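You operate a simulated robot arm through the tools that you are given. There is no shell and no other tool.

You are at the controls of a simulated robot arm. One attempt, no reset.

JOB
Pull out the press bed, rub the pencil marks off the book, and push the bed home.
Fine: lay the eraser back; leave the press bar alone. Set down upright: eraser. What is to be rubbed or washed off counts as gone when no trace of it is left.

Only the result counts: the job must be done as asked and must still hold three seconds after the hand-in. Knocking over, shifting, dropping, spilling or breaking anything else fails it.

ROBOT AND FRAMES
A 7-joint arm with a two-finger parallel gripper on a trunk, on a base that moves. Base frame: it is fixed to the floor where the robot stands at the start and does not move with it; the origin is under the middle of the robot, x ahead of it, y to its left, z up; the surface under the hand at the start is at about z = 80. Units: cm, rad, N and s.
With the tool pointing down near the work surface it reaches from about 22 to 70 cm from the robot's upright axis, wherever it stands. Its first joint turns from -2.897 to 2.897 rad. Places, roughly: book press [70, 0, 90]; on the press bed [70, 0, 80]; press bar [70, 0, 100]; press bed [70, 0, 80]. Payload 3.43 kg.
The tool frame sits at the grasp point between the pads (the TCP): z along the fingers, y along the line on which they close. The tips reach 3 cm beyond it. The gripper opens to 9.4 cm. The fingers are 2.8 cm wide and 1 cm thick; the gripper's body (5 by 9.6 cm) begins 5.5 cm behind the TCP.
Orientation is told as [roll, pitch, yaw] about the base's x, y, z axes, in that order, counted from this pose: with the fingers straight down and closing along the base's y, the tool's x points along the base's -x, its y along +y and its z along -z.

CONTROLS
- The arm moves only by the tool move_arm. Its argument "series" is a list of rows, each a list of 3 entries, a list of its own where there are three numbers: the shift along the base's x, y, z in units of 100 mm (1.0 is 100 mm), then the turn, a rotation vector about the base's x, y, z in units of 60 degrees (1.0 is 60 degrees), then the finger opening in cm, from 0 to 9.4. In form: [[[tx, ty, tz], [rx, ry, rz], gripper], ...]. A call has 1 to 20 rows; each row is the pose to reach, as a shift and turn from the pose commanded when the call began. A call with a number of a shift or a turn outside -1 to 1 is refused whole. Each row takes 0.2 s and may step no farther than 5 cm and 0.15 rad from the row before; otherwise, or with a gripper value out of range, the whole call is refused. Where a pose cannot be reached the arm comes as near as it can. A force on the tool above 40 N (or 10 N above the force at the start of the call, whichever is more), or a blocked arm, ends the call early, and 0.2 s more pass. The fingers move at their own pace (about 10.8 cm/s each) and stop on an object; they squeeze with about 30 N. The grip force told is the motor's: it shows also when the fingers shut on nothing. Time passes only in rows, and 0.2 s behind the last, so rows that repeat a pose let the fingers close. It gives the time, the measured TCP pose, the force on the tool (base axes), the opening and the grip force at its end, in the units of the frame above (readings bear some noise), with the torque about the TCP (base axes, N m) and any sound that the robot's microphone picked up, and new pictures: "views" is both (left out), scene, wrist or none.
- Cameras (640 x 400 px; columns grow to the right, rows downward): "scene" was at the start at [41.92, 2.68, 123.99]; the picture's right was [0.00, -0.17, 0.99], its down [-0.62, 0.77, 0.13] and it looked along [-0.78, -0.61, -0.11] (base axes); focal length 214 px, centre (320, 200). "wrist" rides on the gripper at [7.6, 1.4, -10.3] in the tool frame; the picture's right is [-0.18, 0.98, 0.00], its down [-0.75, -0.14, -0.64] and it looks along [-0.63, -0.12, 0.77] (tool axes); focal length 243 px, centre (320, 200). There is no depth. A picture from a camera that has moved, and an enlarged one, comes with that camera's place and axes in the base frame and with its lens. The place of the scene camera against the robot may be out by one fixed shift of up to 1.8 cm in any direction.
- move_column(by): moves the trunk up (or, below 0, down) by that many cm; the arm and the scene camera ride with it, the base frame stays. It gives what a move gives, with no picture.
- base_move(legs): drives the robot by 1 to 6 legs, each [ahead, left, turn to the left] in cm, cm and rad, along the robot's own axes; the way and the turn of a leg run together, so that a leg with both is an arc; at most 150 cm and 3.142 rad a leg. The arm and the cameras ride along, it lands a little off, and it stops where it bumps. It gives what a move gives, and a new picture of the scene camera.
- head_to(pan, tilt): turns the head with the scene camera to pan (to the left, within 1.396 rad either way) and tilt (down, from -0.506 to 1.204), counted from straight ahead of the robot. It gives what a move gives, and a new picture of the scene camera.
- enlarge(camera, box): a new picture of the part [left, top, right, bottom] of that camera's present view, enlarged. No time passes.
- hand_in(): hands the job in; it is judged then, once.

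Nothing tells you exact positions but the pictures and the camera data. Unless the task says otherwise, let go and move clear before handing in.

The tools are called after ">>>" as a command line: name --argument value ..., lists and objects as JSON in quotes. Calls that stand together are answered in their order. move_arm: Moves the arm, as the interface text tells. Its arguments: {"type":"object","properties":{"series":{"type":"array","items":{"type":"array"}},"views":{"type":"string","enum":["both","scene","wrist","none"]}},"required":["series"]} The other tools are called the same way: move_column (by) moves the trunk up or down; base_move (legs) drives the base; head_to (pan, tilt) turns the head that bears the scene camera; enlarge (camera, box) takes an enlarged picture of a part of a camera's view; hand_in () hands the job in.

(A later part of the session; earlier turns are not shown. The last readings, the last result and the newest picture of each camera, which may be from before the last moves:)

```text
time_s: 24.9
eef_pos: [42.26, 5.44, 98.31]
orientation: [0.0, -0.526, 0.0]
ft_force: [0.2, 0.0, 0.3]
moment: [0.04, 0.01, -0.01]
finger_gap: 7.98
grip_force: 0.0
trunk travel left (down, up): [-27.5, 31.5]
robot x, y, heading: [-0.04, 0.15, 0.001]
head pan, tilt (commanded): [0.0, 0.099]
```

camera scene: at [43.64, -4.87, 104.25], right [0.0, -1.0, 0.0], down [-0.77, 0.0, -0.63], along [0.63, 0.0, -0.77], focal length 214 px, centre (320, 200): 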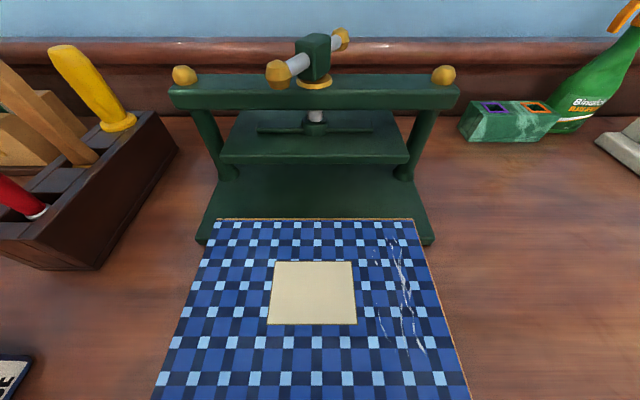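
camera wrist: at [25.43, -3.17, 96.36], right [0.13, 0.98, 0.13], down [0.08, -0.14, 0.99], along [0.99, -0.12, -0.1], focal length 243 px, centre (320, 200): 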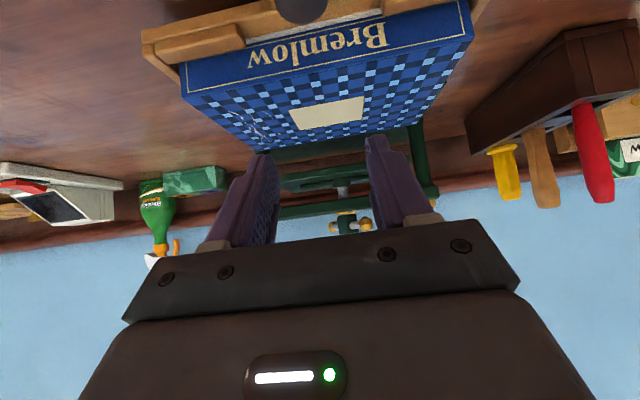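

The commanded pose follows the measured one, so I can continue at a safe height toward the eraser.

>>> move_arm --series '[[[0, 0.4, 0], [0, 0, 0], 8], [[0, 0.8, 0], [0, 0, 0], 8], [[0, 1.0, 0], [0, 0, 0], 8]]' --views "none"

>>> move_arm --series '[[[0, 0.4, 0], [0, 0, 0], 8], [[0, 0.8, 0], [0, 0, 0], 8], [[0, 1.0, 0], [0, 0, 0], 8]]' --views "none"

>>> move_arm --series '[[[0, 0.4, 0], [0, 0, 0], 8], [[-0.1, 0.8, 0], [0, 0, 0], 8], [[-0.1, 1.0, 0], [0, 0, 0], 8], [[-0.1, 1.0, 0], [0, 0, 0], 8]]'

```text
time_s: 25.7
eef_pos: [42.27, 15.52, 98.13]
orientation: [-0.001, -0.524, -0.002]
ft_force: [0.1, -0.6, 1.4]
moment: [0.0, 0.02, -0.01]
finger_gap: 7.98
grip_force: 0.0
trunk travel left (down, up): [-27.5, 31.5]
robot x, y, heading: [0.3, -0.23, 0.003]
head pan, tilt (commanded): [0.0, 0.099]
```

```text
time_s: 26.5
eef_pos: [42.18, 25.61, 98.13]
orientation: [0.002, -0.524, 0.0]
ft_force: [0.4, 0.1, -0.2]
moment: [-0.02, 0.0, -0.01]
finger_gap: 8.02
grip_force: 0.0
trunk travel left (down, up): [-27.5, 31.5]
robot x, y, heading: [-0.05, -0.07, -0.005]
head pan, tilt (commanded): [0.0, 0.099]
```

```text
time_s: 27.5
eef_pos: [41.59, 35.35, 98.22]
orientation: [0.0, -0.524, -0.001]
ft_force: [-1.0, 0.1, -0.4]
moment: [0.0, 0.01, -0.02]
finger_gap: 7.98
grip_force: 0.0
trunk travel left (down, up): [-27.5, 31.5]
robot x, y, heading: [-0.41, -0.03, 0.0]
head pan, tilt (commanded): [0.0, 0.099]
camera scene: at [49.43, 35.02, 106.51], right [0.0, -1.0, 0.0], down [-0.91, 0.0, -0.41], along [0.41, 0.0, -0.91], focal length 214 px, centre (320, 200)
camera wrist: at [29.74, 36.71, 103.3], right [0.16, 0.98, 0.09], down [0.33, -0.14, 0.93], along [0.93, -0.12, -0.35], focal length 243 px, centre (320, 200)
```

scene: 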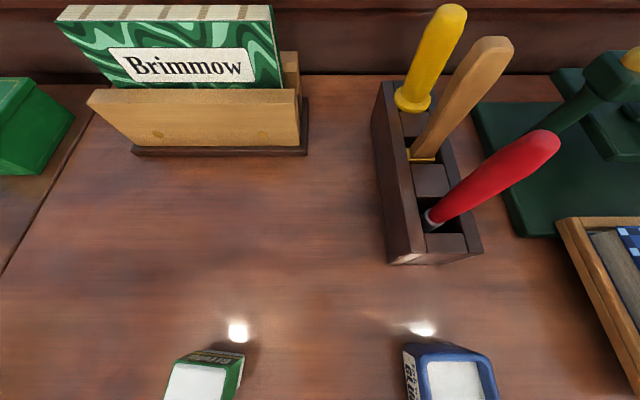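
wrist: 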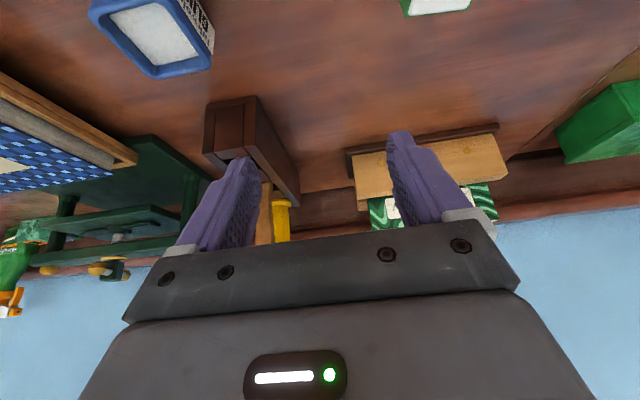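

The eraser and glue are both in view. The eraser is at about [43, 44.5], so I'll move over behind it and tilt the head down for a close look.

>>> move_arm --series '[[[0, 0.3, 0], [0, 0, 0], 8], [[-0.1, 0.6, -0.1], [0, 0, 0], 8], [[-0.2, 0.9, -0.3], [0, 0, 0], 8], [[-0.2, 0.92, -0.3], [0, 0, 0], 8]]' --views "wrist"

>>> head_to --pan 0.0 --tilt 0.5

```text
time_s: 28.5
eef_pos: [39.19, 44.37, 94.92]
orientation: [-0.001, -0.523, 0.001]
ft_force: [0.1, 0.8, 0.7]
moment: [0.01, 0.01, -0.02]
finger_gap: 7.99
grip_force: 0.0
trunk travel left (down, up): [-27.5, 31.5]
robot x, y, heading: [0.53, 0.41, -0.001]
head pan, tilt (commanded): [0.0, 0.099]
camera wrist: at [27.52, 45.76, 100.05], right [0.16, 0.98, 0.09], down [0.33, -0.14, 0.93], along [0.93, -0.12, -0.35], focal length 243 px, centre (320, 200)
```

wrist: 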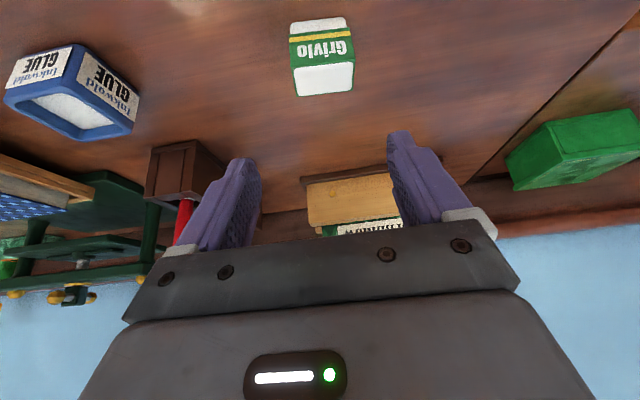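

```text
time_s: 29.4
eef_pos: [39.25, 44.33, 94.98]
orientation: [0.001, -0.523, 0.001]
ft_force: [0.9, 0.4, -0.2]
moment: [-0.03, 0.01, 0.01]
finger_gap: 7.99
grip_force: 0.0
trunk travel left (down, up): [-27.5, 31.5]
robot x, y, heading: [-0.17, -0.33, 0.002]
head pan, tilt (commanded): [0.0, 0.499]
camera scene: at [43.95, 44.05, 101.5], right [0.0, -1.0, 0.0], down [-1.0, 0.0, -0.03], along [0.03, 0.0, -1.0], focal length 214 px, centre (320, 200)
```

scene: 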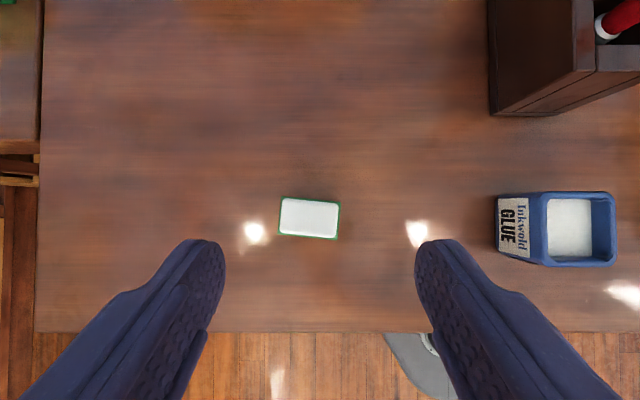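

The eraser ("Grivlo") is at about [42.4, 45.15], 4.5 by 2.9 cm and 4.4 cm tall, turned about -0.12 rad. I'll line the fingers up with its long axis above it before descending.

>>> move_arm --series '[[[0.1, 0.03, -0.1], [0, 0, -0.06], 8], [[0.2, 0.06, -0.2], [0, 0, -0.115], 8], [[0.26, 0.09, -0.4], [0, 0, -0.115], 8], [[0.26, 0.09, -0.5], [0, 0, -0.115], 8], [[0.26, 0.09, -0.5], [0, 0, -0.115], 8]]'

```text
time_s: 30.6
eef_pos: [42.14, 45.47, 90.27]
orientation: [-0.001, -0.523, -0.12]
ft_force: [-0.6, -0.5, 0.7]
moment: [-0.03, 0.01, -0.01]
finger_gap: 8.01
grip_force: 0.2
trunk travel left (down, up): [-27.5, 31.5]
robot x, y, heading: [-0.15, -0.01, -0.002]
head pan, tilt (commanded): [0.0, 0.499]
camera scene: at [46.74, 44.81, 96.79], right [-0.12, -0.99, 0.0], down [-0.99, 0.12, -0.02], along [0.02, 0.0, -1.0], focal length 214 px, centre (320, 200)
camera wrist: at [30.6, 48.34, 95.34], right [0.28, 0.96, 0.09], down [0.31, -0.18, 0.93], along [0.91, -0.23, -0.35], focal length 243 px, centre (320, 200)
```

scene: 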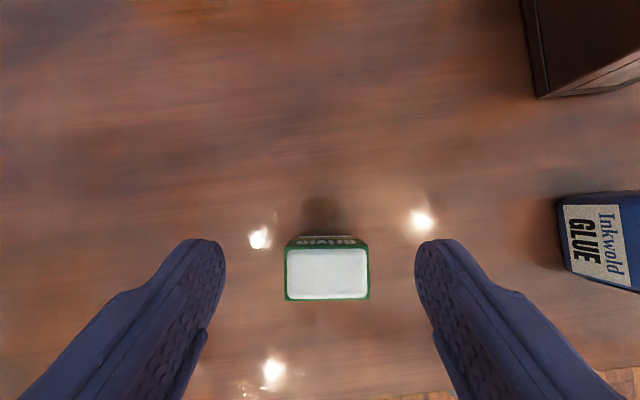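
wrist: 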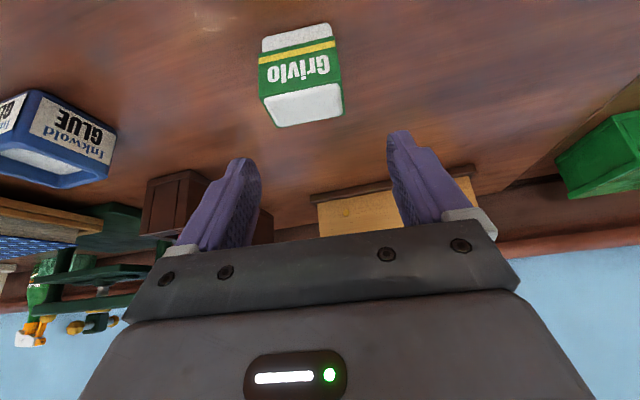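

The fingers are aligned with the eraser but sit about 0.4 cm to its left. I'll correct that and descend around it.

>>> move_arm --series '[[[-0.03, -0.043, -0.1], [0, 0, 0], 8], [[-0.03, -0.043, -0.25], [0, 0, 0], 8], [[-0.03, -0.043, -0.4], [0, 0, 0], 8], [[-0.03, -0.043, -0.5], [0, 0, 0], 8], [[-0.03, -0.043, -0.58], [0, 0, 0], 8], [[-0.03, -0.043, -0.61], [0, 0, 0], 8], [[-0.03, -0.043, -0.61], [0, 0, 0], 8]]'

```text
time_s: 32.2
eef_pos: [41.83, 45.13, 84.14]
orientation: [0.0, -0.523, -0.121]
ft_force: [1.4, -0.2, -0.5]
moment: [0.02, 0.0, 0.0]
finger_gap: 8.0
grip_force: 0.0
trunk travel left (down, up): [-27.5, 31.5]
robot x, y, heading: [0.2, 0.15, 0.001]
head pan, tilt (commanded): [0.0, 0.499]
camera scene: at [46.36, 44.34, 90.62], right [-0.12, -0.99, 0.0], down [-0.99, 0.12, -0.02], along [0.02, 0.0, -1.0], focal length 214 px, centre (320, 200)
camera wrist: at [30.22, 47.86, 89.18], right [0.28, 0.96, 0.09], down [0.31, -0.18, 0.93], along [0.91, -0.23, -0.35], focal length 243 px, centre (320, 200)
```

scene: 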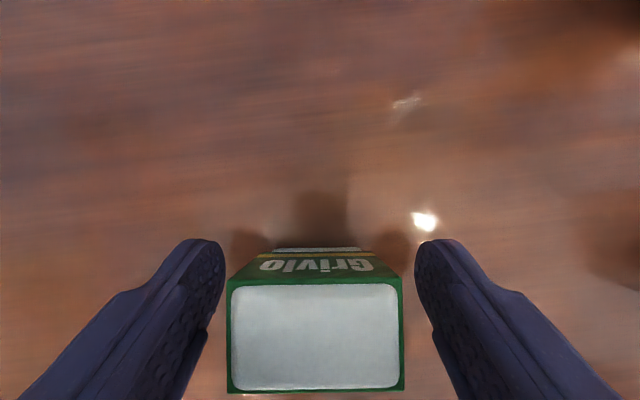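
wrist: 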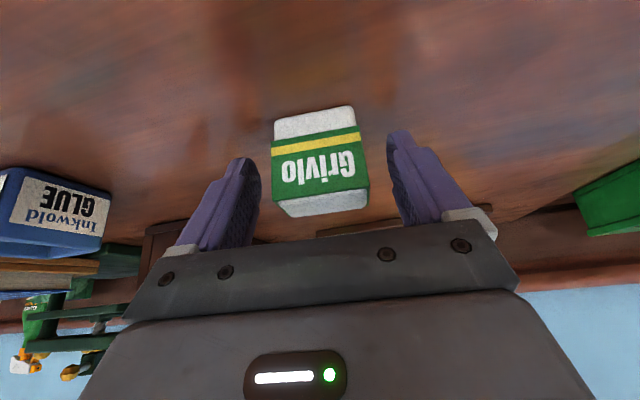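

The eraser is centred between the fingers with the tips alongside the sleeve. I'll close on it and lift slightly.

>>> move_arm --series '[[[0, 0, 0], [0, 0, 0], 6], [[0, 0, 0], [0, 0, 0], 4.5], [[0, 0, 0], [0, 0, 0], 3.5], [[0, 0, 0], [0, 0, 0], 3.5], [[0, 0, 0], [0, 0, 0], 3.5]]'

```text
time_s: 33.4
eef_pos: [41.8, 45.02, 84.25]
orientation: [0.001, -0.524, -0.12]
ft_force: [0.7, 2.0, 1.8]
moment: [0.06, -0.02, 0.04]
finger_gap: 5.09
grip_force: 30.5
trunk travel left (down, up): [-27.5, 31.5]
robot x, y, heading: [0.36, 0.58, 0.0]
head pan, tilt (commanded): [0.0, 0.499]
camera scene: at [46.37, 44.34, 90.64], right [-0.12, -0.99, 0.0], down [-0.99, 0.12, -0.02], along [0.02, 0.0, -1.0], focal length 214 px, centre (320, 200)
camera wrist: at [30.23, 47.86, 89.2], right [0.28, 0.96, 0.09], down [0.31, -0.18, 0.93], along [0.91, -0.23, -0.35], focal length 243 px, centre (320, 200)
```

scene: 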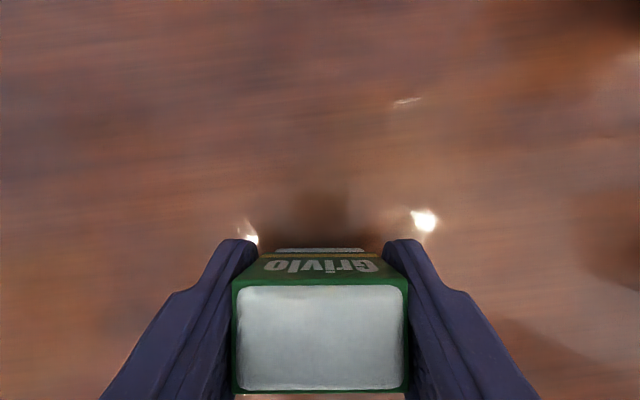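
wrist: 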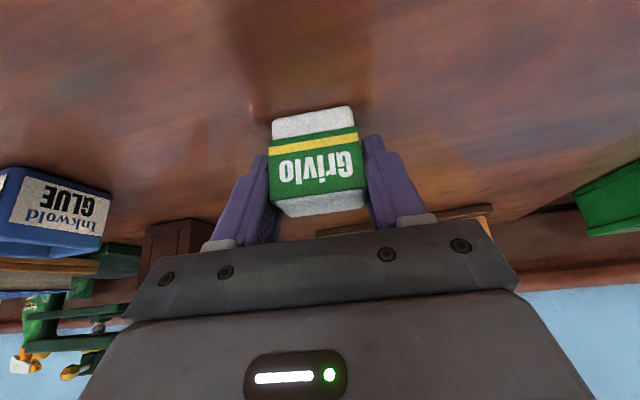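

The eraser is held with a gap of 5.1 cm. I'm noting this pose, TCP about [41.8, 45.05, 84.2], for putting it back. Now I'll lift and travel at height toward the book.

>>> move_arm --series '[[[0, 0, 0.05], [0, 0, 0], 3.5], [[0, 0, 0.15], [0, 0, 0], 3.5], [[0, 0, 0.35], [0, 0, 0], 3.5], [[0, 0, 0.6], [0, 0, 0], 3.5], [[0, 0, 0.85], [0, 0, 0], 3.5], [[0, 0, 1.0], [0, 0, 0], 3.5], [[0, 0, 1.0], [0, 0, 0], 3.5]]'

```text
time_s: 35.0
eef_pos: [41.39, 45.2, 94.13]
orientation: [0.0, -0.522, -0.122]
ft_force: [0.6, 0.0, 0.3]
moment: [0.02, 0.0, -0.03]
finger_gap: 5.06
grip_force: 30.0
trunk travel left (down, up): [-27.5, 31.5]
robot x, y, heading: [0.32, 0.37, 0.0]
head pan, tilt (commanded): [0.0, 0.499]
camera scene: at [46.16, 44.42, 100.59], right [-0.12, -0.99, 0.0], down [-0.99, 0.12, -0.02], along [0.02, 0.0, -1.0], focal length 214 px, centre (320, 200)
camera wrist: at [30.02, 47.94, 99.15], right [0.28, 0.96, 0.09], down [0.31, -0.18, 0.93], along [0.91, -0.23, -0.35], focal length 243 px, centre (320, 200)
```

scene: 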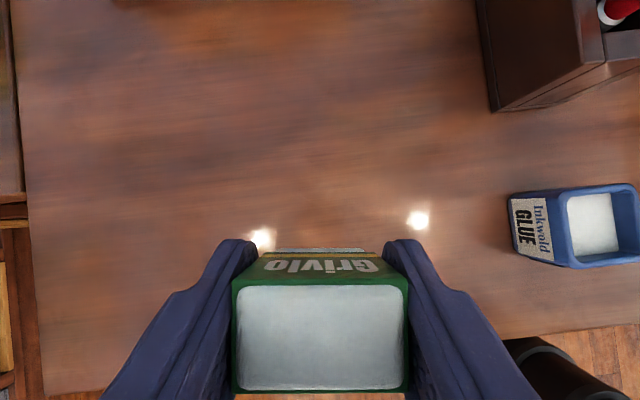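
wrist: 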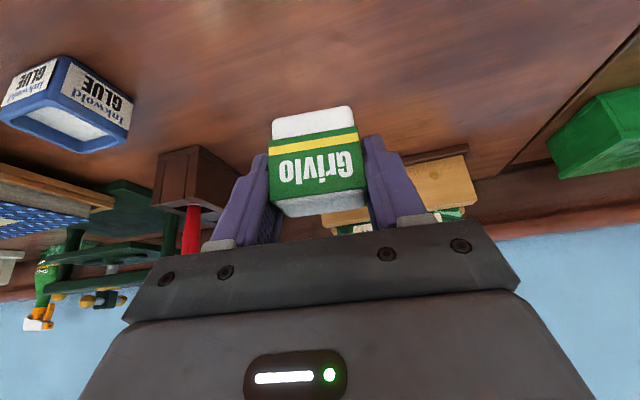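

The eraser is lifted cleanly. I'll carry it sideways at about z = 98, clear of the glue and tool block, back toward the book.

>>> move_arm --series '[[[0.02, -0.2, 0.2], [0, 0, 0.04], 3.5], [[0.04, -0.5, 0.4], [0, 0, 0.08], 3.5], [[0.06, -0.8, 0.4], [0, 0, 0.115], 3.5], [[0.06, -1.0, 0.4], [0, 0, 0.115], 3.5]]' --views "none"

>>> move_arm --series '[[[0, -0.35, 0], [0, 0, 0], 3.5], [[0, -0.7, 0], [0, 0, 0], 3.5], [[0, -1.0, 0], [0, 0, 0], 3.5]]' --views "none"

>>> move_arm --series '[[[0, -0.35, 0], [0, 0, 0], 3.5], [[0, -0.7, 0], [0, 0, 0], 3.5], [[0, -1.0, 0], [0, 0, 0], 3.5]]' --views "none"

>>> move_arm --series '[[[0, -0.35, 0], [0, 0, 0], 3.5], [[0, -0.7, 0], [0, 0, 0], 3.5], [[0, -1.0, 0], [0, 0, 0], 3.5]]' --views "none"

>>> move_arm --series '[[[0, -0.35, 0], [0, 0, 0], 3.5], [[0, -0.7, 0], [0, 0, 0], 3.5], [[0, -1.0, 0], [0, 0, 0], 3.5], [[0, -1.0, 0], [0, 0, 0], 3.5]]'

```text
time_s: 36.0
eef_pos: [42.17, 34.9, 98.07]
orientation: [0.0, -0.524, 0.002]
ft_force: [0.3, 0.2, -1.1]
moment: [-0.04, 0.02, -0.01]
finger_gap: 5.05
grip_force: 29.9
trunk travel left (down, up): [-27.5, 31.5]
robot x, y, heading: [-0.03, 0.41, 0.004]
head pan, tilt (commanded): [0.0, 0.499]
```

```text
time_s: 36.8
eef_pos: [42.2, 24.87, 98.18]
orientation: [-0.001, -0.525, 0.001]
ft_force: [0.3, -0.5, -0.3]
moment: [0.02, 0.01, -0.01]
finger_gap: 5.06
grip_force: 30.1
trunk travel left (down, up): [-27.5, 31.5]
robot x, y, heading: [0.15, -0.01, -0.002]
head pan, tilt (commanded): [0.0, 0.499]
```

```text
time_s: 37.6
eef_pos: [42.19, 15.2, 98.04]
orientation: [0.0, -0.523, -0.001]
ft_force: [0.4, -0.3, -0.7]
moment: [-0.01, 0.0, -0.01]
finger_gap: 5.07
grip_force: 30.0
trunk travel left (down, up): [-27.5, 31.5]
robot x, y, heading: [-0.3, 0.07, 0.002]
head pan, tilt (commanded): [0.0, 0.499]
```

```text
time_s: 38.4
eef_pos: [42.07, 5.02, 98.14]
orientation: [0.0, -0.524, 0.0]
ft_force: [-0.3, 0.7, -0.8]
moment: [0.0, 0.01, 0.0]
finger_gap: 5.07
grip_force: 30.4
trunk travel left (down, up): [-27.5, 31.5]
robot x, y, heading: [0.23, 0.01, -0.002]
head pan, tilt (commanded): [0.0, 0.499]
```

```text
time_s: 39.4
eef_pos: [42.23, -5.09, 98.24]
orientation: [0.0, -0.524, 0.002]
ft_force: [0.2, 0.1, -0.1]
moment: [-0.01, 0.02, 0.01]
finger_gap: 5.08
grip_force: 29.4
trunk travel left (down, up): [-27.5, 31.5]
robot x, y, heading: [-0.08, 0.08, -0.004]
head pan, tilt (commanded): [0.0, 0.499]
camera scene: at [46.87, -5.3, 104.77], right [0.0, -1.0, 0.0], down [-1.0, 0.0, -0.02], along [0.02, 0.0, -1.0], focal length 214 px, centre (320, 200)
camera wrist: at [30.44, -3.63, 103.33], right [0.16, 0.98, 0.09], down [0.33, -0.14, 0.93], along [0.93, -0.12, -0.35], focal length 243 px, centre (320, 200)
```

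scene: 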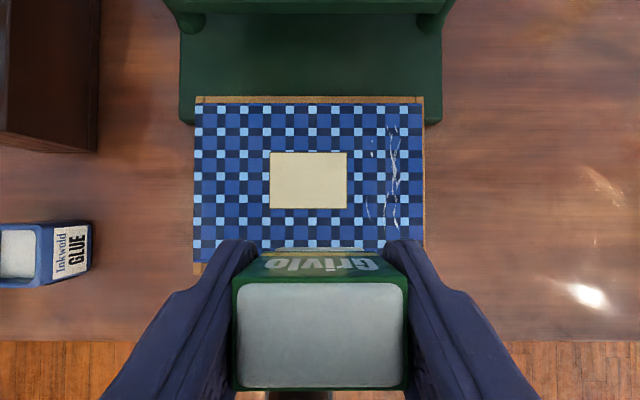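
wrist: 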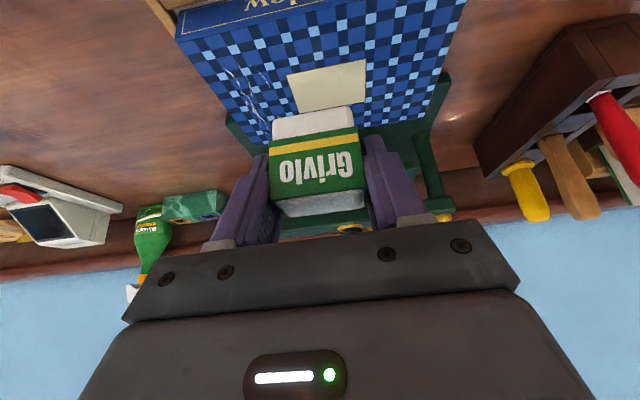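

I have a clear top-down view of the marks now. I'll zoom in on the right strip of the cover to map them.

>>> enlarge --camera "scene" --box '[330, 95, 450, 245]'

>>> enlarge --camera "scene" --box '[180, 85, 440, 255]'

>>> enlarge --camera "wrist" --box '[160, 0, 480, 150]'

```text
2.67 times, centred on (390, 170) of scene
camera zoom: at [46.87, -5.3, 104.77], right [0.0, -1.0, 0.0], down [-1.0, 0.0, -0.02], along [0.02, 0.0, -1.0], focal length 572 px, centre (133, 280)
```

zoom: 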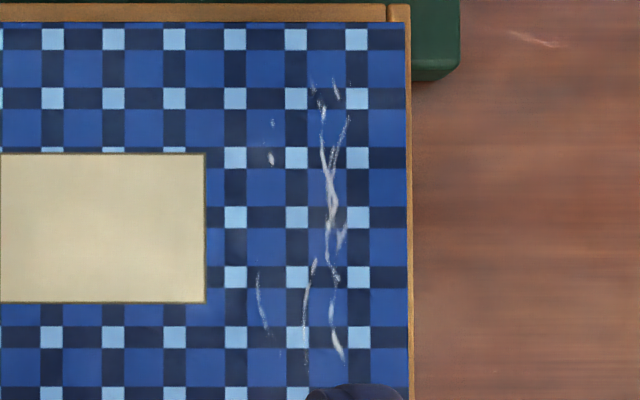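

```text
2.35 times, centred on (310, 170) of scene
camera zoom: at [46.87, -5.3, 104.77], right [0.0, -1.0, 0.0], down [-1.0, 0.0, -0.02], along [0.02, 0.0, -1.0], focal length 505 px, centre (344, 271)
```

zoom: 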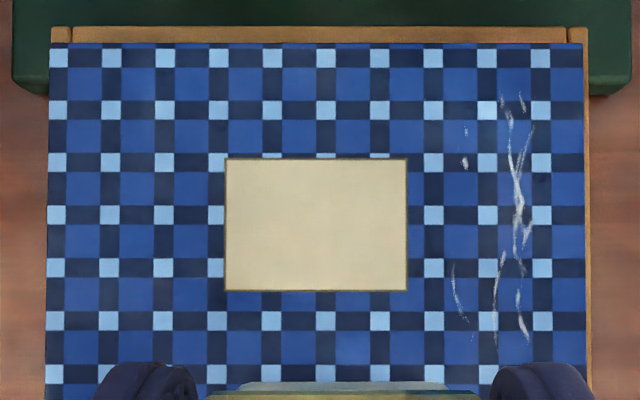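

```text
2.00 times, centred on (320, 75) of wrist
camera zoom: at [30.44, -3.63, 103.33], right [0.16, 0.98, 0.09], down [0.33, -0.14, 0.93], along [0.93, -0.12, -0.35], focal length 485 px, centre (320, 450)
```

zoom: 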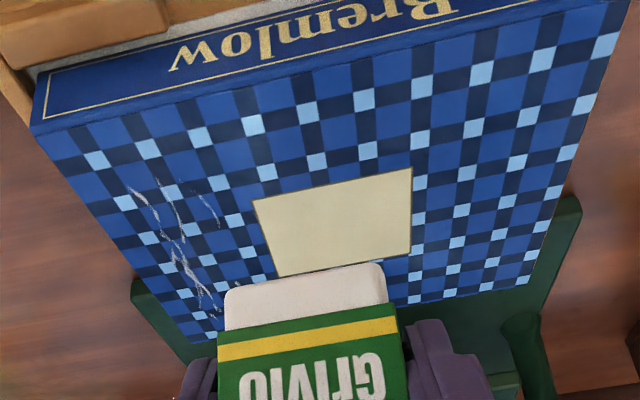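

All marks lie within x of about 43.4–53.4 and y of about -12.5 to -9.2, on a cover at roughly z = 85.6. The bed slides easily in x, so I'll rub mainly sideways. First I'll move above the near end and come down gently.

>>> move_arm --series '[[[0.03, -0.2, -0.1], [0, 0, 0], 3.5], [[0.06, -0.4, -0.3], [0, 0, 0], 3.5], [[0.1, -0.57, -0.5], [0, 0, 0], 3.5], [[0.1, -0.57, -0.65], [0, 0, 0], 3.5], [[0.1, -0.57, -0.65], [0, 0, 0], 3.5]]'

```text
time_s: 40.6
eef_pos: [43.11, -10.8, 91.72]
orientation: [0.0, -0.524, 0.0]
ft_force: [0.4, 0.3, -1.2]
moment: [0.03, 0.01, 0.03]
finger_gap: 5.03
grip_force: 29.7
trunk travel left (down, up): [-27.5, 31.5]
robot x, y, heading: [-0.04, 0.38, -0.004]
head pan, tilt (commanded): [0.0, 0.499]
camera scene: at [47.85, -11.1, 98.22], right [0.0, -1.0, 0.0], down [-1.0, 0.0, -0.02], along [0.02, 0.0, -1.0], focal length 214 px, centre (320, 200)
camera wrist: at [31.43, -9.4, 96.78], right [0.16, 0.98, 0.09], down [0.33, -0.14, 0.93], along [0.93, -0.12, -0.35], focal length 243 px, centre (320, 200)
```

scene: 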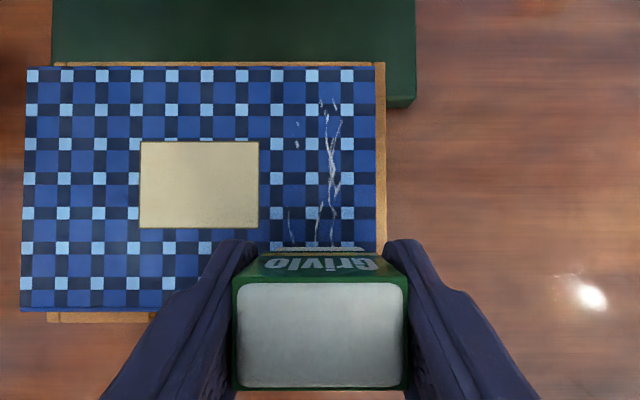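
wrist: 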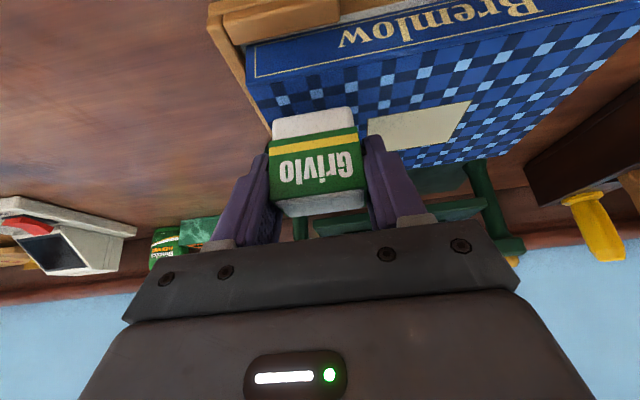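

The eraser is just above the near end of the marks. I'll centre on y = -10.45 and descend in small steps to find contact.

>>> move_arm --series '[[[0, 0.035, -0.05], [0, 0, 0], 3.5], [[0, 0.035, -0.1], [0, 0, 0], 3.5], [[0, 0.035, -0.12], [0, 0, 0], 3.5], [[0, 0.035, -0.14], [0, 0, 0], 3.5]]' --views "none"

>>> move_arm --series '[[[0, 0, -0.01], [0, 0, 0], 3.5], [[0, 0, -0.02], [0, 0, 0], 3.5]]' --views "both"

```text
time_s: 41.6
eef_pos: [43.24, -10.16, 90.31]
orientation: [-0.001, -0.526, 0.001]
ft_force: [-1.7, -1.7, 12.4]
moment: [-0.2, 0.08, -0.03]
finger_gap: 5.09
grip_force: 30.2
trunk travel left (down, up): [-27.5, 31.5]
robot x, y, heading: [0.35, 0.19, -0.001]
head pan, tilt (commanded): [0.0, 0.499]
```

```text
time_s: 42.2
eef_pos: [43.32, -10.24, 90.19]
orientation: [0.001, -0.527, 0.0]
ft_force: [1.1, -1.8, 33.5]
moment: [0.0, -0.02, 0.05]
finger_gap: 5.11
grip_force: 30.3
trunk travel left (down, up): [-27.5, 31.5]
robot x, y, heading: [-0.13, 0.61, 0.003]
head pan, tilt (commanded): [0.0, 0.499]
camera scene: at [47.98, -10.59, 96.72], right [0.0, -1.0, 0.0], down [-1.0, 0.0, -0.03], along [0.03, 0.0, -1.0], focal length 214 px, centre (320, 200)
camera wrist: at [31.56, -8.91, 95.2], right [0.16, 0.98, 0.09], down [0.33, -0.14, 0.93], along [0.93, -0.12, -0.34], focal length 243 px, centre (320, 200)
```

scene: 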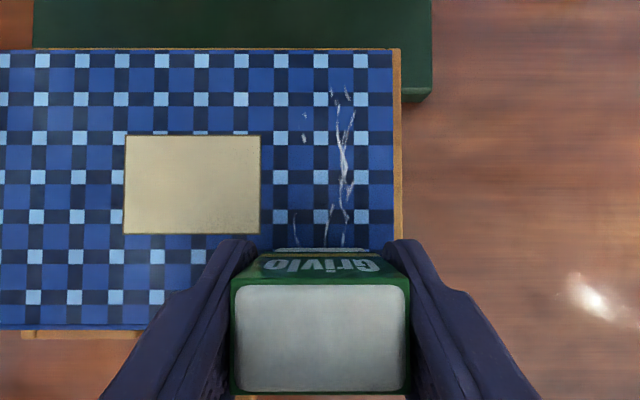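
wrist: 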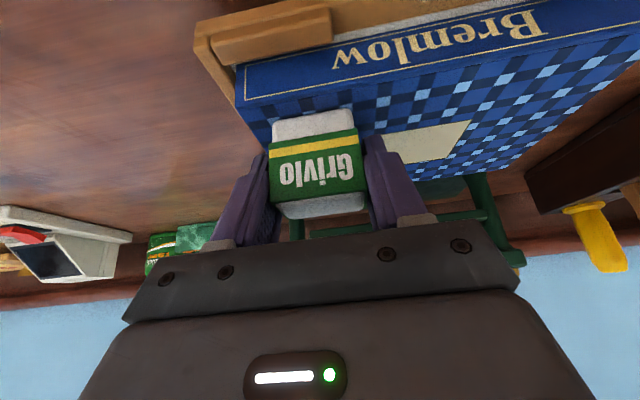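

Contact is at TCP z of about 90.4, and I'm pressing a bit too hard at 33 N. I'll ease off by 2 mm and start a sideways zigzag over the near marks.

>>> move_arm --series '[[[0, 0, 0.02], [0, 0, 0], 3.5], [[-0.03, -0.05, 0.02], [0, 0, 0], 3.5], [[-0.05, -0.1, 0.02], [0, 0, 0], 3.5], [[-0.05, 0.0, 0.02], [0, 0, 0], 3.5], [[-0.05, 0.09, 0.02], [0, 0, 0], 3.5], [[-0.05, 0.0, 0.02], [0, 0, 0], 3.5], [[-0.05, -0.1, 0.02], [0, 0, 0], 3.5], [[0.05, 0.0, 0.02], [0, 0, 0], 3.5], [[0.05, 0.09, 0.02], [0, 0, 0], 3.5]]' --views "scene"

```text
time_s: 44.2
eef_pos: [43.71, -9.59, 90.25]
orientation: [0.001, -0.523, 0.0]
ft_force: [1.1, -4.4, 11.0]
moment: [-0.18, -0.03, -0.07]
finger_gap: 5.07
grip_force: 30.2
trunk travel left (down, up): [-27.5, 31.5]
robot x, y, heading: [-0.25, 0.17, 0.002]
head pan, tilt (commanded): [0.0, 0.499]
camera scene: at [48.42, -9.89, 96.7], right [0.0, -1.0, 0.0], down [-1.0, 0.0, -0.03], along [0.03, 0.0, -1.0], focal length 214 px, centre (320, 200)
```

scene: 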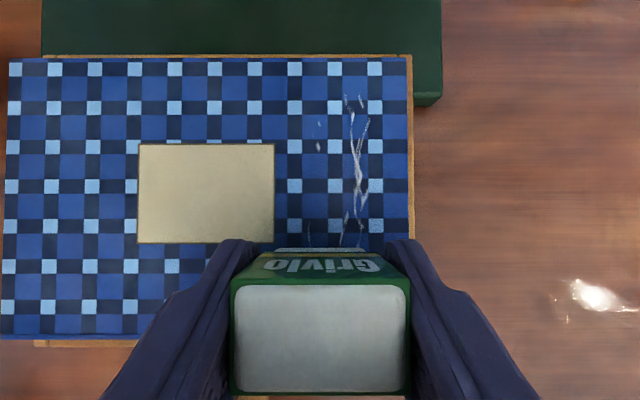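

The pressure is about 11 N and the bed is staying put. I'll continue the zigzag, working forward in x.

>>> move_arm --series '[[[0.0, 0.0, 0], [0, 0, 0], 3.5], [[0.0, -0.1, 0], [0, 0, 0], 3.5], [[0.0, -0.19, 0], [0, 0, 0], 3.5], [[0.06, -0.1, 0], [0, 0, 0], 3.5], [[0.1, 0.0, 0], [0, 0, 0], 3.5], [[0.1, -0.1, 0], [0, 0, 0], 3.5], [[0.1, -0.19, 0], [0, 0, 0], 3.5], [[0.16, -0.1, 0], [0, 0, 0], 3.5], [[0.2, 0.0, 0], [0, 0, 0], 3.5], [[0.2, -0.1, 0], [0, 0, 0], 3.5], [[0.2, -0.19, 0], [0, 0, 0], 3.5], [[0.26, -0.1, 0], [0, 0, 0], 3.5], [[0.3, 0.0, 0], [0, 0, 0], 3.5], [[0.3, -0.1, 0], [0, 0, 0], 3.5], [[0.3, -0.19, 0], [0, 0, 0], 3.5]]' --views "scene"

```text
time_s: 47.4
eef_pos: [46.75, -11.44, 90.26]
orientation: [0.0, -0.524, 0.001]
ft_force: [-0.9, 0.2, -1.7]
moment: [-0.01, 0.01, 0.01]
finger_gap: 5.08
grip_force: 29.9
trunk travel left (down, up): [-27.5, 31.5]
robot x, y, heading: [0.03, -0.3, -0.001]
head pan, tilt (commanded): [0.0, 0.499]
camera scene: at [51.45, -11.71, 96.72], right [0.0, -1.0, 0.0], down [-1.0, 0.0, -0.02], along [0.02, 0.0, -1.0], focal length 214 px, centre (320, 200)
```

scene: 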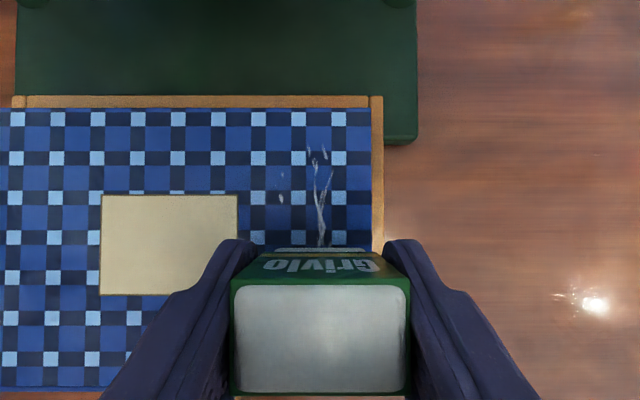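

Contact was lost as the arm drifted slightly upward. I'll lower in small steps to get back to light pressure.

>>> move_arm --series '[[[0, 0.05, -0.01], [0, 0, 0], 3.5], [[0, 0.1, -0.01], [0, 0, 0], 3.5]]' --views "none"

>>> move_arm --series '[[[0, -0.05, -0.005], [0, 0, 0], 3.5], [[0, -0.1, -0.01], [0, 0, 0], 3.5]]' --views "none"

```text
time_s: 48.0
eef_pos: [46.51, -10.43, 90.29]
orientation: [-0.001, -0.526, 0.001]
ft_force: [-0.1, -2.9, 7.3]
moment: [-0.06, -0.06, -0.03]
finger_gap: 5.06
grip_force: 29.6
trunk travel left (down, up): [-27.5, 31.5]
robot x, y, heading: [-0.19, -0.18, -0.001]
head pan, tilt (commanded): [0.0, 0.499]
```

```text
time_s: 48.6
eef_pos: [46.75, -11.21, 90.12]
orientation: [-0.003, -0.528, 0.004]
ft_force: [-0.4, 11.2, 22.4]
moment: [0.38, 0.03, 0.08]
finger_gap: 5.04
grip_force: 30.4
trunk travel left (down, up): [-27.5, 31.5]
robot x, y, heading: [-0.1, 0.46, -0.004]
head pan, tilt (commanded): [0.0, 0.499]
```

Good contact at about 20 N, with friction behaving normally. I'll work back over the stretch I may have skipped (x = 44–47), then check.

>>> move_arm --series '[[[-0.02, 0.05, 0.003], [0, 0, 0], 3.5], [[-0.05, 0.15, 0.003], [0, 0, 0], 3.5], [[-0.07, 0.05, 0.005], [0, 0, 0], 3.5], [[-0.1, -0.03, 0.006], [0, 0, 0], 3.5], [[-0.12, 0.05, 0.007], [0, 0, 0], 3.5], [[-0.15, 0.15, 0.008], [0, 0, 0], 3.5], [[-0.17, 0.05, 0.009], [0, 0, 0], 3.5], [[-0.2, -0.03, 0.01], [0, 0, 0], 3.5]]' --views "none"

>>> move_arm --series '[[[-0.02, 0.08, 0.001], [0, 0, 0], 3.5], [[-0.05, 0.18, 0.002], [0, 0, 0], 3.5], [[-0.07, 0.08, 0.003], [0, 0, 0], 3.5], [[-0.1, 0.0, 0.004], [0, 0, 0], 3.5], [[-0.12, 0.08, 0.005], [0, 0, 0], 3.5], [[-0.15, 0.18, 0.006], [0, 0, 0], 3.5], [[-0.17, 0.08, 0.007], [0, 0, 0], 3.5], [[-0.2, 0.0, 0.008], [0, 0, 0], 3.5]]' --views "scene"

```text
time_s: 50.4
eef_pos: [44.81, -11.33, 90.14]
orientation: [0.0, -0.524, 0.0]
ft_force: [3.6, 7.8, 18.9]
moment: [0.21, -0.1, 0.1]
finger_gap: 5.04
grip_force: 30.1
trunk travel left (down, up): [-27.5, 31.5]
robot x, y, heading: [-0.04, 0.06, -0.001]
head pan, tilt (commanded): [0.0, 0.499]
```

```text
time_s: 52.2
eef_pos: [42.82, -11.7, 90.23]
orientation: [-0.001, -0.523, 0.001]
ft_force: [0.7, 0.4, -0.7]
moment: [0.02, -0.02, 0.03]
finger_gap: 5.09
grip_force: 30.0
trunk travel left (down, up): [-27.5, 31.5]
robot x, y, heading: [-0.08, 0.06, 0.002]
head pan, tilt (commanded): [0.0, 0.499]
camera scene: at [47.53, -11.96, 96.73], right [0.0, -1.0, 0.0], down [-1.0, 0.0, -0.02], along [0.02, 0.0, -1.0], focal length 214 px, centre (320, 200)
```

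scene: 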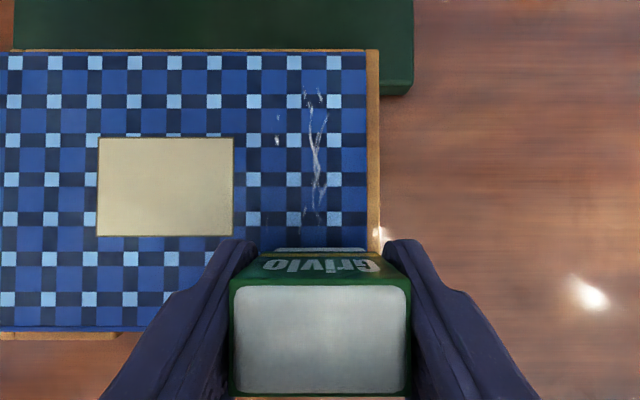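

The marks near the eraser have faded, so rubbing works. I'll zoom in to see what remains.

>>> enlarge --camera "scene" --box '[230, 70, 390, 250]'

```text
2.22 times, centred on (310, 160) of scene
camera zoom: at [47.53, -11.96, 96.73], right [0.0, -1.0, 0.0], down [-1.0, 0.0, -0.02], along [0.02, 0.0, -1.0], focal length 477 px, centre (342, 289)
```

zoom: 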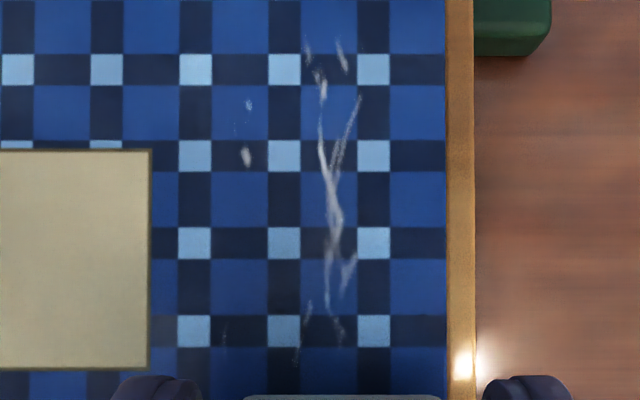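

The marks are fading gradually, so more passes with steady pressure are needed. I'll re-establish contact and do a denser zigzag.

>>> move_arm --series '[[[0, 0.05, -0.008], [0, 0, 0], 3.5], [[0, 0.1, -0.015], [0, 0, 0], 3.5], [[0, 0.2, -0.015], [0, 0, 0], 3.5], [[0, 0.1, -0.015], [0, 0, 0], 3.5]]' --views "none"

```text
time_s: 53.2
eef_pos: [42.69, -10.72, 90.17]
orientation: [0.0, -0.524, 0.0]
ft_force: [-1.6, -0.1, 4.7]
moment: [0.01, 0.04, 0.05]
finger_gap: 5.08
grip_force: 30.1
trunk travel left (down, up): [-27.5, 31.5]
robot x, y, heading: [-0.26, 0.03, -0.001]
head pan, tilt (commanded): [0.0, 0.499]
```

>>> move_arm --series '[[[0, 0.08, -0.012], [0, 0, 0], 3.5], [[0, -0.1, -0.012], [0, 0, 0], 3.5], [[0.02, 0.08, -0.012], [0, 0, 0], 3.5], [[0.04, -0.1, -0.012], [0, 0, 0], 3.5], [[0.06, 0.08, -0.012], [0, 0, 0], 3.5], [[0.08, -0.1, -0.012], [0, 0, 0], 3.5], [[0.1, 0.08, -0.012], [0, 0, 0], 3.5], [[0.12, -0.1, -0.012], [0, 0, 0], 3.5], [[0.14, 0.08, -0.012], [0, 0, 0], 3.5], [[0.16, -0.1, -0.012], [0, 0, 0], 3.5], [[0.18, 0.0, -0.012], [0, 0, 0], 3.5]]' --views "scene"

```text
time_s: 55.6
eef_pos: [44.68, -10.67, 89.96]
orientation: [0.001, -0.523, 0.0]
ft_force: [0.1, 2.2, 3.0]
moment: [0.03, -0.09, 0.03]
finger_gap: 5.07
grip_force: 30.6
trunk travel left (down, up): [-27.5, 31.5]
robot x, y, heading: [-0.21, -0.09, -0.001]
head pan, tilt (commanded): [0.0, 0.499]
camera scene: at [49.31, -10.92, 96.4], right [0.0, -1.0, 0.0], down [-1.0, 0.0, -0.02], along [0.02, 0.0, -1.0], focal length 214 px, centre (320, 200)
```

scene: 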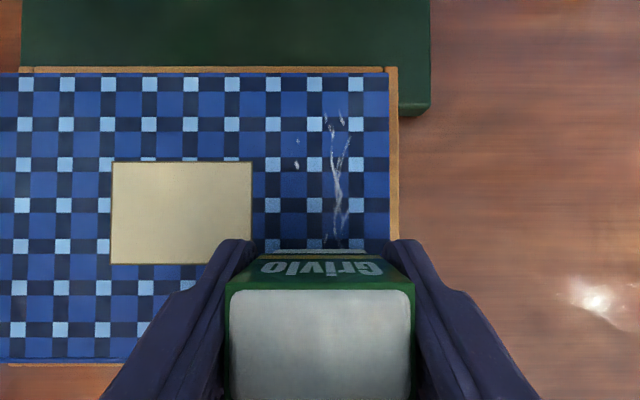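

The eraser has crept up a little in the grip from the harder presses, so I'll keep the force light (under about 8 N) and use more passes.

>>> move_arm --series '[[[0, 0.1, -0.003], [0, 0, 0], 3.5], [[0, -0.1, -0.003], [0, 0, 0], 3.5], [[0, 0.1, -0.003], [0, 0, 0], 3.5], [[0, -0.1, -0.003], [0, 0, 0], 3.5], [[0, 0.1, -0.003], [0, 0, 0], 3.5], [[0, -0.1, -0.003], [0, 0, 0], 3.5], [[0, 0.1, -0.003], [0, 0, 0], 3.5], [[0, -0.1, -0.003], [0, 0, 0], 3.5], [[0, 0.0, -0.003], [0, 0, 0], 3.5]]' --views "none"

>>> move_arm --series '[[[-0.1, 0.0, 0.03], [0, 0, 0], 3.5], [[-0.25, 0.0, 0.1], [0, 0, 0], 3.5], [[-0.4, 0.0, 0.1], [0, 0, 0], 3.5], [[-0.4, 0.0, 0.1], [0, 0, 0], 3.5]]' --views "scene"

>>> enlarge --camera "scene" --box '[240, 60, 400, 250]'

```text
time_s: 57.6
eef_pos: [44.55, -10.75, 90.03]
orientation: [-0.001, -0.524, 0.001]
ft_force: [0.8, -0.8, -1.1]
moment: [-0.02, -0.05, 0.02]
finger_gap: 5.07
grip_force: 29.7
trunk travel left (down, up): [-27.5, 31.5]
robot x, y, heading: [-0.46, 0.15, -0.001]
head pan, tilt (commanded): [0.0, 0.499]
```

```text
time_s: 58.6
eef_pos: [40.63, -10.71, 91.12]
orientation: [0.0, -0.524, 0.0]
ft_force: [0.2, 0.4, -1.0]
moment: [0.01, 0.01, 0.03]
finger_gap: 5.08
grip_force: 29.7
trunk travel left (down, up): [-27.5, 31.5]
robot x, y, heading: [-0.32, -0.12, -0.002]
head pan, tilt (commanded): [0.0, 0.499]
camera scene: at [45.38, -10.95, 97.51], right [0.0, -1.0, 0.0], down [-1.0, 0.0, -0.02], along [0.02, 0.0, -1.0], focal length 214 px, centre (320, 200)
```

scene: 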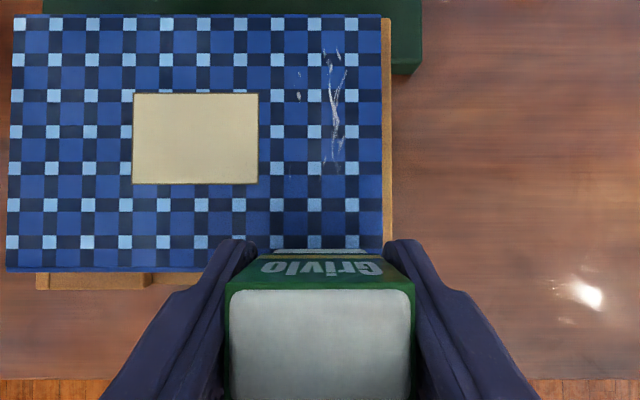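

```text
2.11 times, centred on (320, 155) of scene
camera zoom: at [45.38, -10.95, 97.51], right [0.0, -1.0, 0.0], down [-1.0, 0.0, -0.02], along [0.02, 0.0, -1.0], focal length 452 px, centre (320, 295)
```

zoom: 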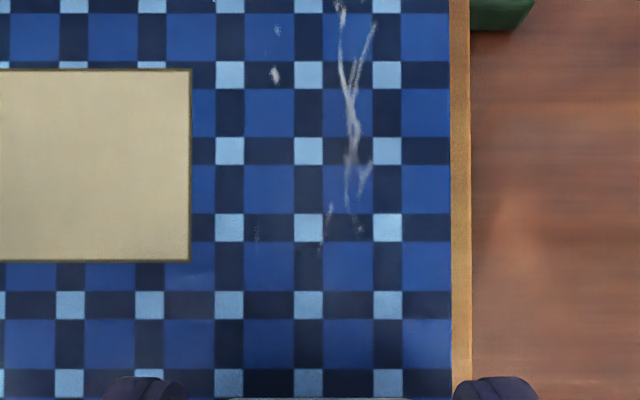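

The near part of the cover is clean, and what remains is from x of about 46 to 53.5. I'll move forward and continue with light contact there.

>>> move_arm --series '[[[0.2, 0.0, 0.0], [0, 0, 0], 3.5], [[0.4, 0.0, 0.0], [0, 0, 0], 3.5], [[0.5, 0.0, -0.05], [0, 0, 0], 3.5], [[0.5, 0.0, -0.1], [0, 0, 0], 3.5]]' --views "none"

>>> move_arm --series '[[[0, 0.05, -0.005], [0, 0, 0], 3.5], [[0, 0.1, -0.005], [0, 0, 0], 3.5]]' --views "none"

```text
time_s: 59.6
eef_pos: [45.54, -10.75, 90.02]
orientation: [-0.001, -0.524, 0.001]
ft_force: [-0.5, -0.2, 0.5]
moment: [-0.01, 0.0, -0.03]
finger_gap: 5.06
grip_force: 30.4
trunk travel left (down, up): [-27.5, 31.5]
robot x, y, heading: [0.08, 0.17, 0.002]
head pan, tilt (commanded): [0.0, 0.499]
```

```text
time_s: 60.2
eef_pos: [45.64, -9.59, 89.84]
orientation: [0.001, -0.523, 0.0]
ft_force: [-0.3, -0.6, 0.6]
moment: [-0.02, -0.04, -0.04]
finger_gap: 5.08
grip_force: 30.4
trunk travel left (down, up): [-27.5, 31.5]
robot x, y, heading: [0.08, -0.02, -0.002]
head pan, tilt (commanded): [0.0, 0.499]
```

>>> move_arm --series '[[[0, -0.1, -0.008], [0, 0, 0], 3.5], [[0, -0.18, -0.008], [0, 0, 0], 3.5]]' --views "none"

>>> move_arm --series '[[[0, 0.1, -0.006], [0, 0, 0], 3.5], [[0, 0.18, -0.006], [0, 0, 0], 3.5]]' --views "none"

```text
time_s: 60.8
eef_pos: [45.74, -11.26, 89.88]
orientation: [-0.002, -0.528, 0.002]
ft_force: [0.7, 6.9, 17.8]
moment: [0.28, -0.03, 0.04]
finger_gap: 5.07
grip_force: 30.4
trunk travel left (down, up): [-27.5, 31.5]
robot x, y, heading: [0.22, 0.12, 0.0]
head pan, tilt (commanded): [0.0, 0.499]
```

```text
time_s: 61.4
eef_pos: [45.58, -10.01, 89.83]
orientation: [-0.003, -0.526, -0.003]
ft_force: [1.1, -16.2, 33.4]
moment: [-0.18, 0.01, -0.03]
finger_gap: 5.08
grip_force: 29.9
trunk travel left (down, up): [-27.5, 31.5]
robot x, y, heading: [0.04, 0.34, -0.002]
head pan, tilt (commanded): [0.0, 0.499]
```

33 N is too much. I'll back off about 1.1 mm and zigzag forward slowly.

>>> move_arm --series '[[[0, 0, 0.011], [0, 0, 0], 3.5], [[0, -0.18, 0.011], [0, 0, 0], 3.5], [[0.02, 0.0, 0.011], [0, 0, 0], 3.5], [[0.04, -0.18, 0.011], [0, 0, 0], 3.5], [[0.06, 0.0, 0.011], [0, 0, 0], 3.5], [[0.08, -0.18, 0.011], [0, 0, 0], 3.5], [[0.1, 0.0, 0.011], [0, 0, 0], 3.5], [[0.12, -0.18, 0.011], [0, 0, 0], 3.5]]' --views "none"

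```text
time_s: 63.2
eef_pos: [46.66, -11.47, 89.8]
orientation: [0.001, -0.523, 0.001]
ft_force: [-0.4, 0.3, 1.5]
moment: [-0.02, -0.03, 0.04]
finger_gap: 5.07
grip_force: 29.5
trunk travel left (down, up): [-27.5, 31.5]
robot x, y, heading: [0.3, -0.03, -0.001]
head pan, tilt (commanded): [0.0, 0.499]
```

I'll check how much of the eraser still protrudes below the fingertips.

>>> move_arm --series '[[[0, 0.1, 0.05], [0, 0, 0], 3.5], [[0, 0.1, 0.2], [0, 0, 0], 3.5], [[0, 0.1, 0.2], [0, 0, 0], 3.5]]' --views "both"

>>> enlarge --camera "wrist" --box '[220, 80, 420, 230]'

>>> enlarge --camera "scene" --box '[240, 80, 400, 250]'

```text
time_s: 64.0
eef_pos: [46.82, -10.44, 91.68]
orientation: [0.0, -0.524, -0.003]
ft_force: [-0.2, 0.0, -0.5]
moment: [0.01, 0.02, 0.0]
finger_gap: 5.09
grip_force: 29.6
trunk travel left (down, up): [-27.5, 31.5]
robot x, y, heading: [0.11, 0.27, -0.0]
head pan, tilt (commanded): [0.0, 0.499]
camera scene: at [51.47, -10.7, 98.25], right [0.0, -1.0, 0.0], down [-1.0, 0.0, -0.02], along [0.02, 0.0, -1.0], focal length 214 px, centre (320, 200)
camera wrist: at [35.05, -9.01, 96.82], right [0.16, 0.98, 0.09], down [0.33, -0.14, 0.93], along [0.93, -0.12, -0.35], focal length 243 px, centre (320, 200)
```

scene: 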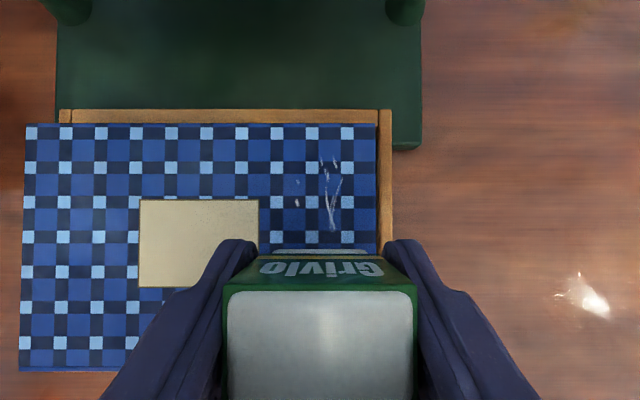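
wrist: 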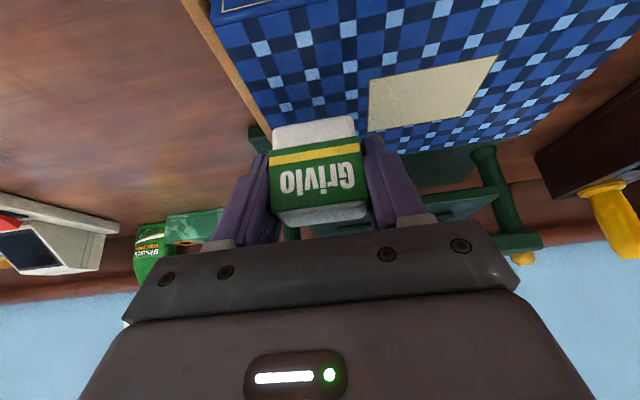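

```text
2.67 times, centred on (320, 155) of wrist
camera zoom: at [35.05, -9.01, 96.82], right [0.16, 0.98, 0.09], down [0.33, -0.14, 0.93], along [0.93, -0.12, -0.35], focal length 647 px, centre (320, 320)
```

zoom: 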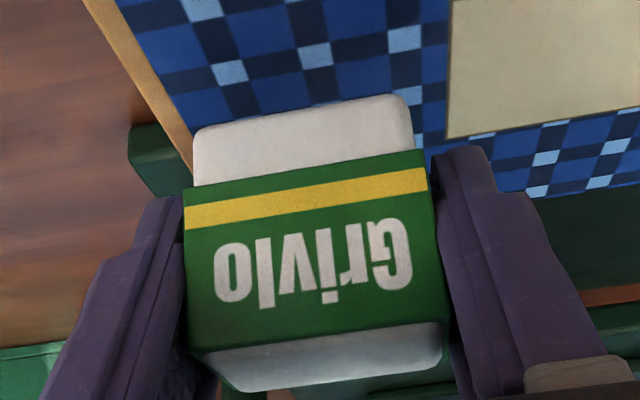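

```text
2.35 times, centred on (320, 165) of scene
camera zoom: at [51.47, -10.7, 98.25], right [0.0, -1.0, 0.0], down [-1.0, 0.0, -0.02], along [0.02, 0.0, -1.0], focal length 505 px, centre (320, 282)
```

zoom: 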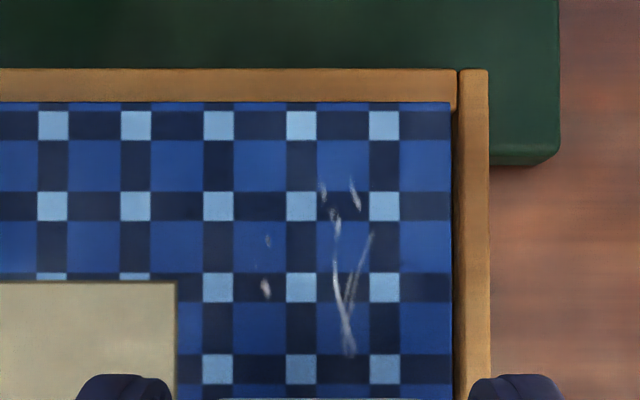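

The eraser still protrudes enough, and only the far marks remain, at x of about 49–53.6. I'll move over those and keep going gently.

>>> move_arm --series '[[[0.1, 0.02, -0.05], [0, 0, 0], 3.5], [[0.17, 0.02, -0.12], [0, 0, 0], 3.5], [[0.17, 0.02, -0.18], [0, 0, 0], 3.5], [[0.17, -0.1, -0.185], [0, 0, 0], 3.5]]' --views "none"

>>> move_arm --series '[[[0, 0.1, -0.006], [0, 0, 0], 3.5], [[0, 0.18, -0.006], [0, 0, 0], 3.5]]' --views "none"

```text
time_s: 65.0
eef_pos: [48.49, -11.43, 90.0]
orientation: [0.001, -0.522, -0.001]
ft_force: [0.3, 0.9, -0.3]
moment: [0.02, -0.02, 0.01]
finger_gap: 5.05
grip_force: 30.5
trunk travel left (down, up): [-27.5, 31.5]
robot x, y, heading: [-0.2, 0.08, -0.004]
head pan, tilt (commanded): [0.0, 0.499]
```

```text
time_s: 65.6
eef_pos: [48.46, -9.59, 89.87]
orientation: [0.001, -0.524, 0.002]
ft_force: [0.9, -0.3, -0.8]
moment: [0.0, 0.02, 0.0]
finger_gap: 5.05
grip_force: 29.9
trunk travel left (down, up): [-27.5, 31.5]
robot x, y, heading: [0.19, -0.06, -0.001]
head pan, tilt (commanded): [0.0, 0.499]
```

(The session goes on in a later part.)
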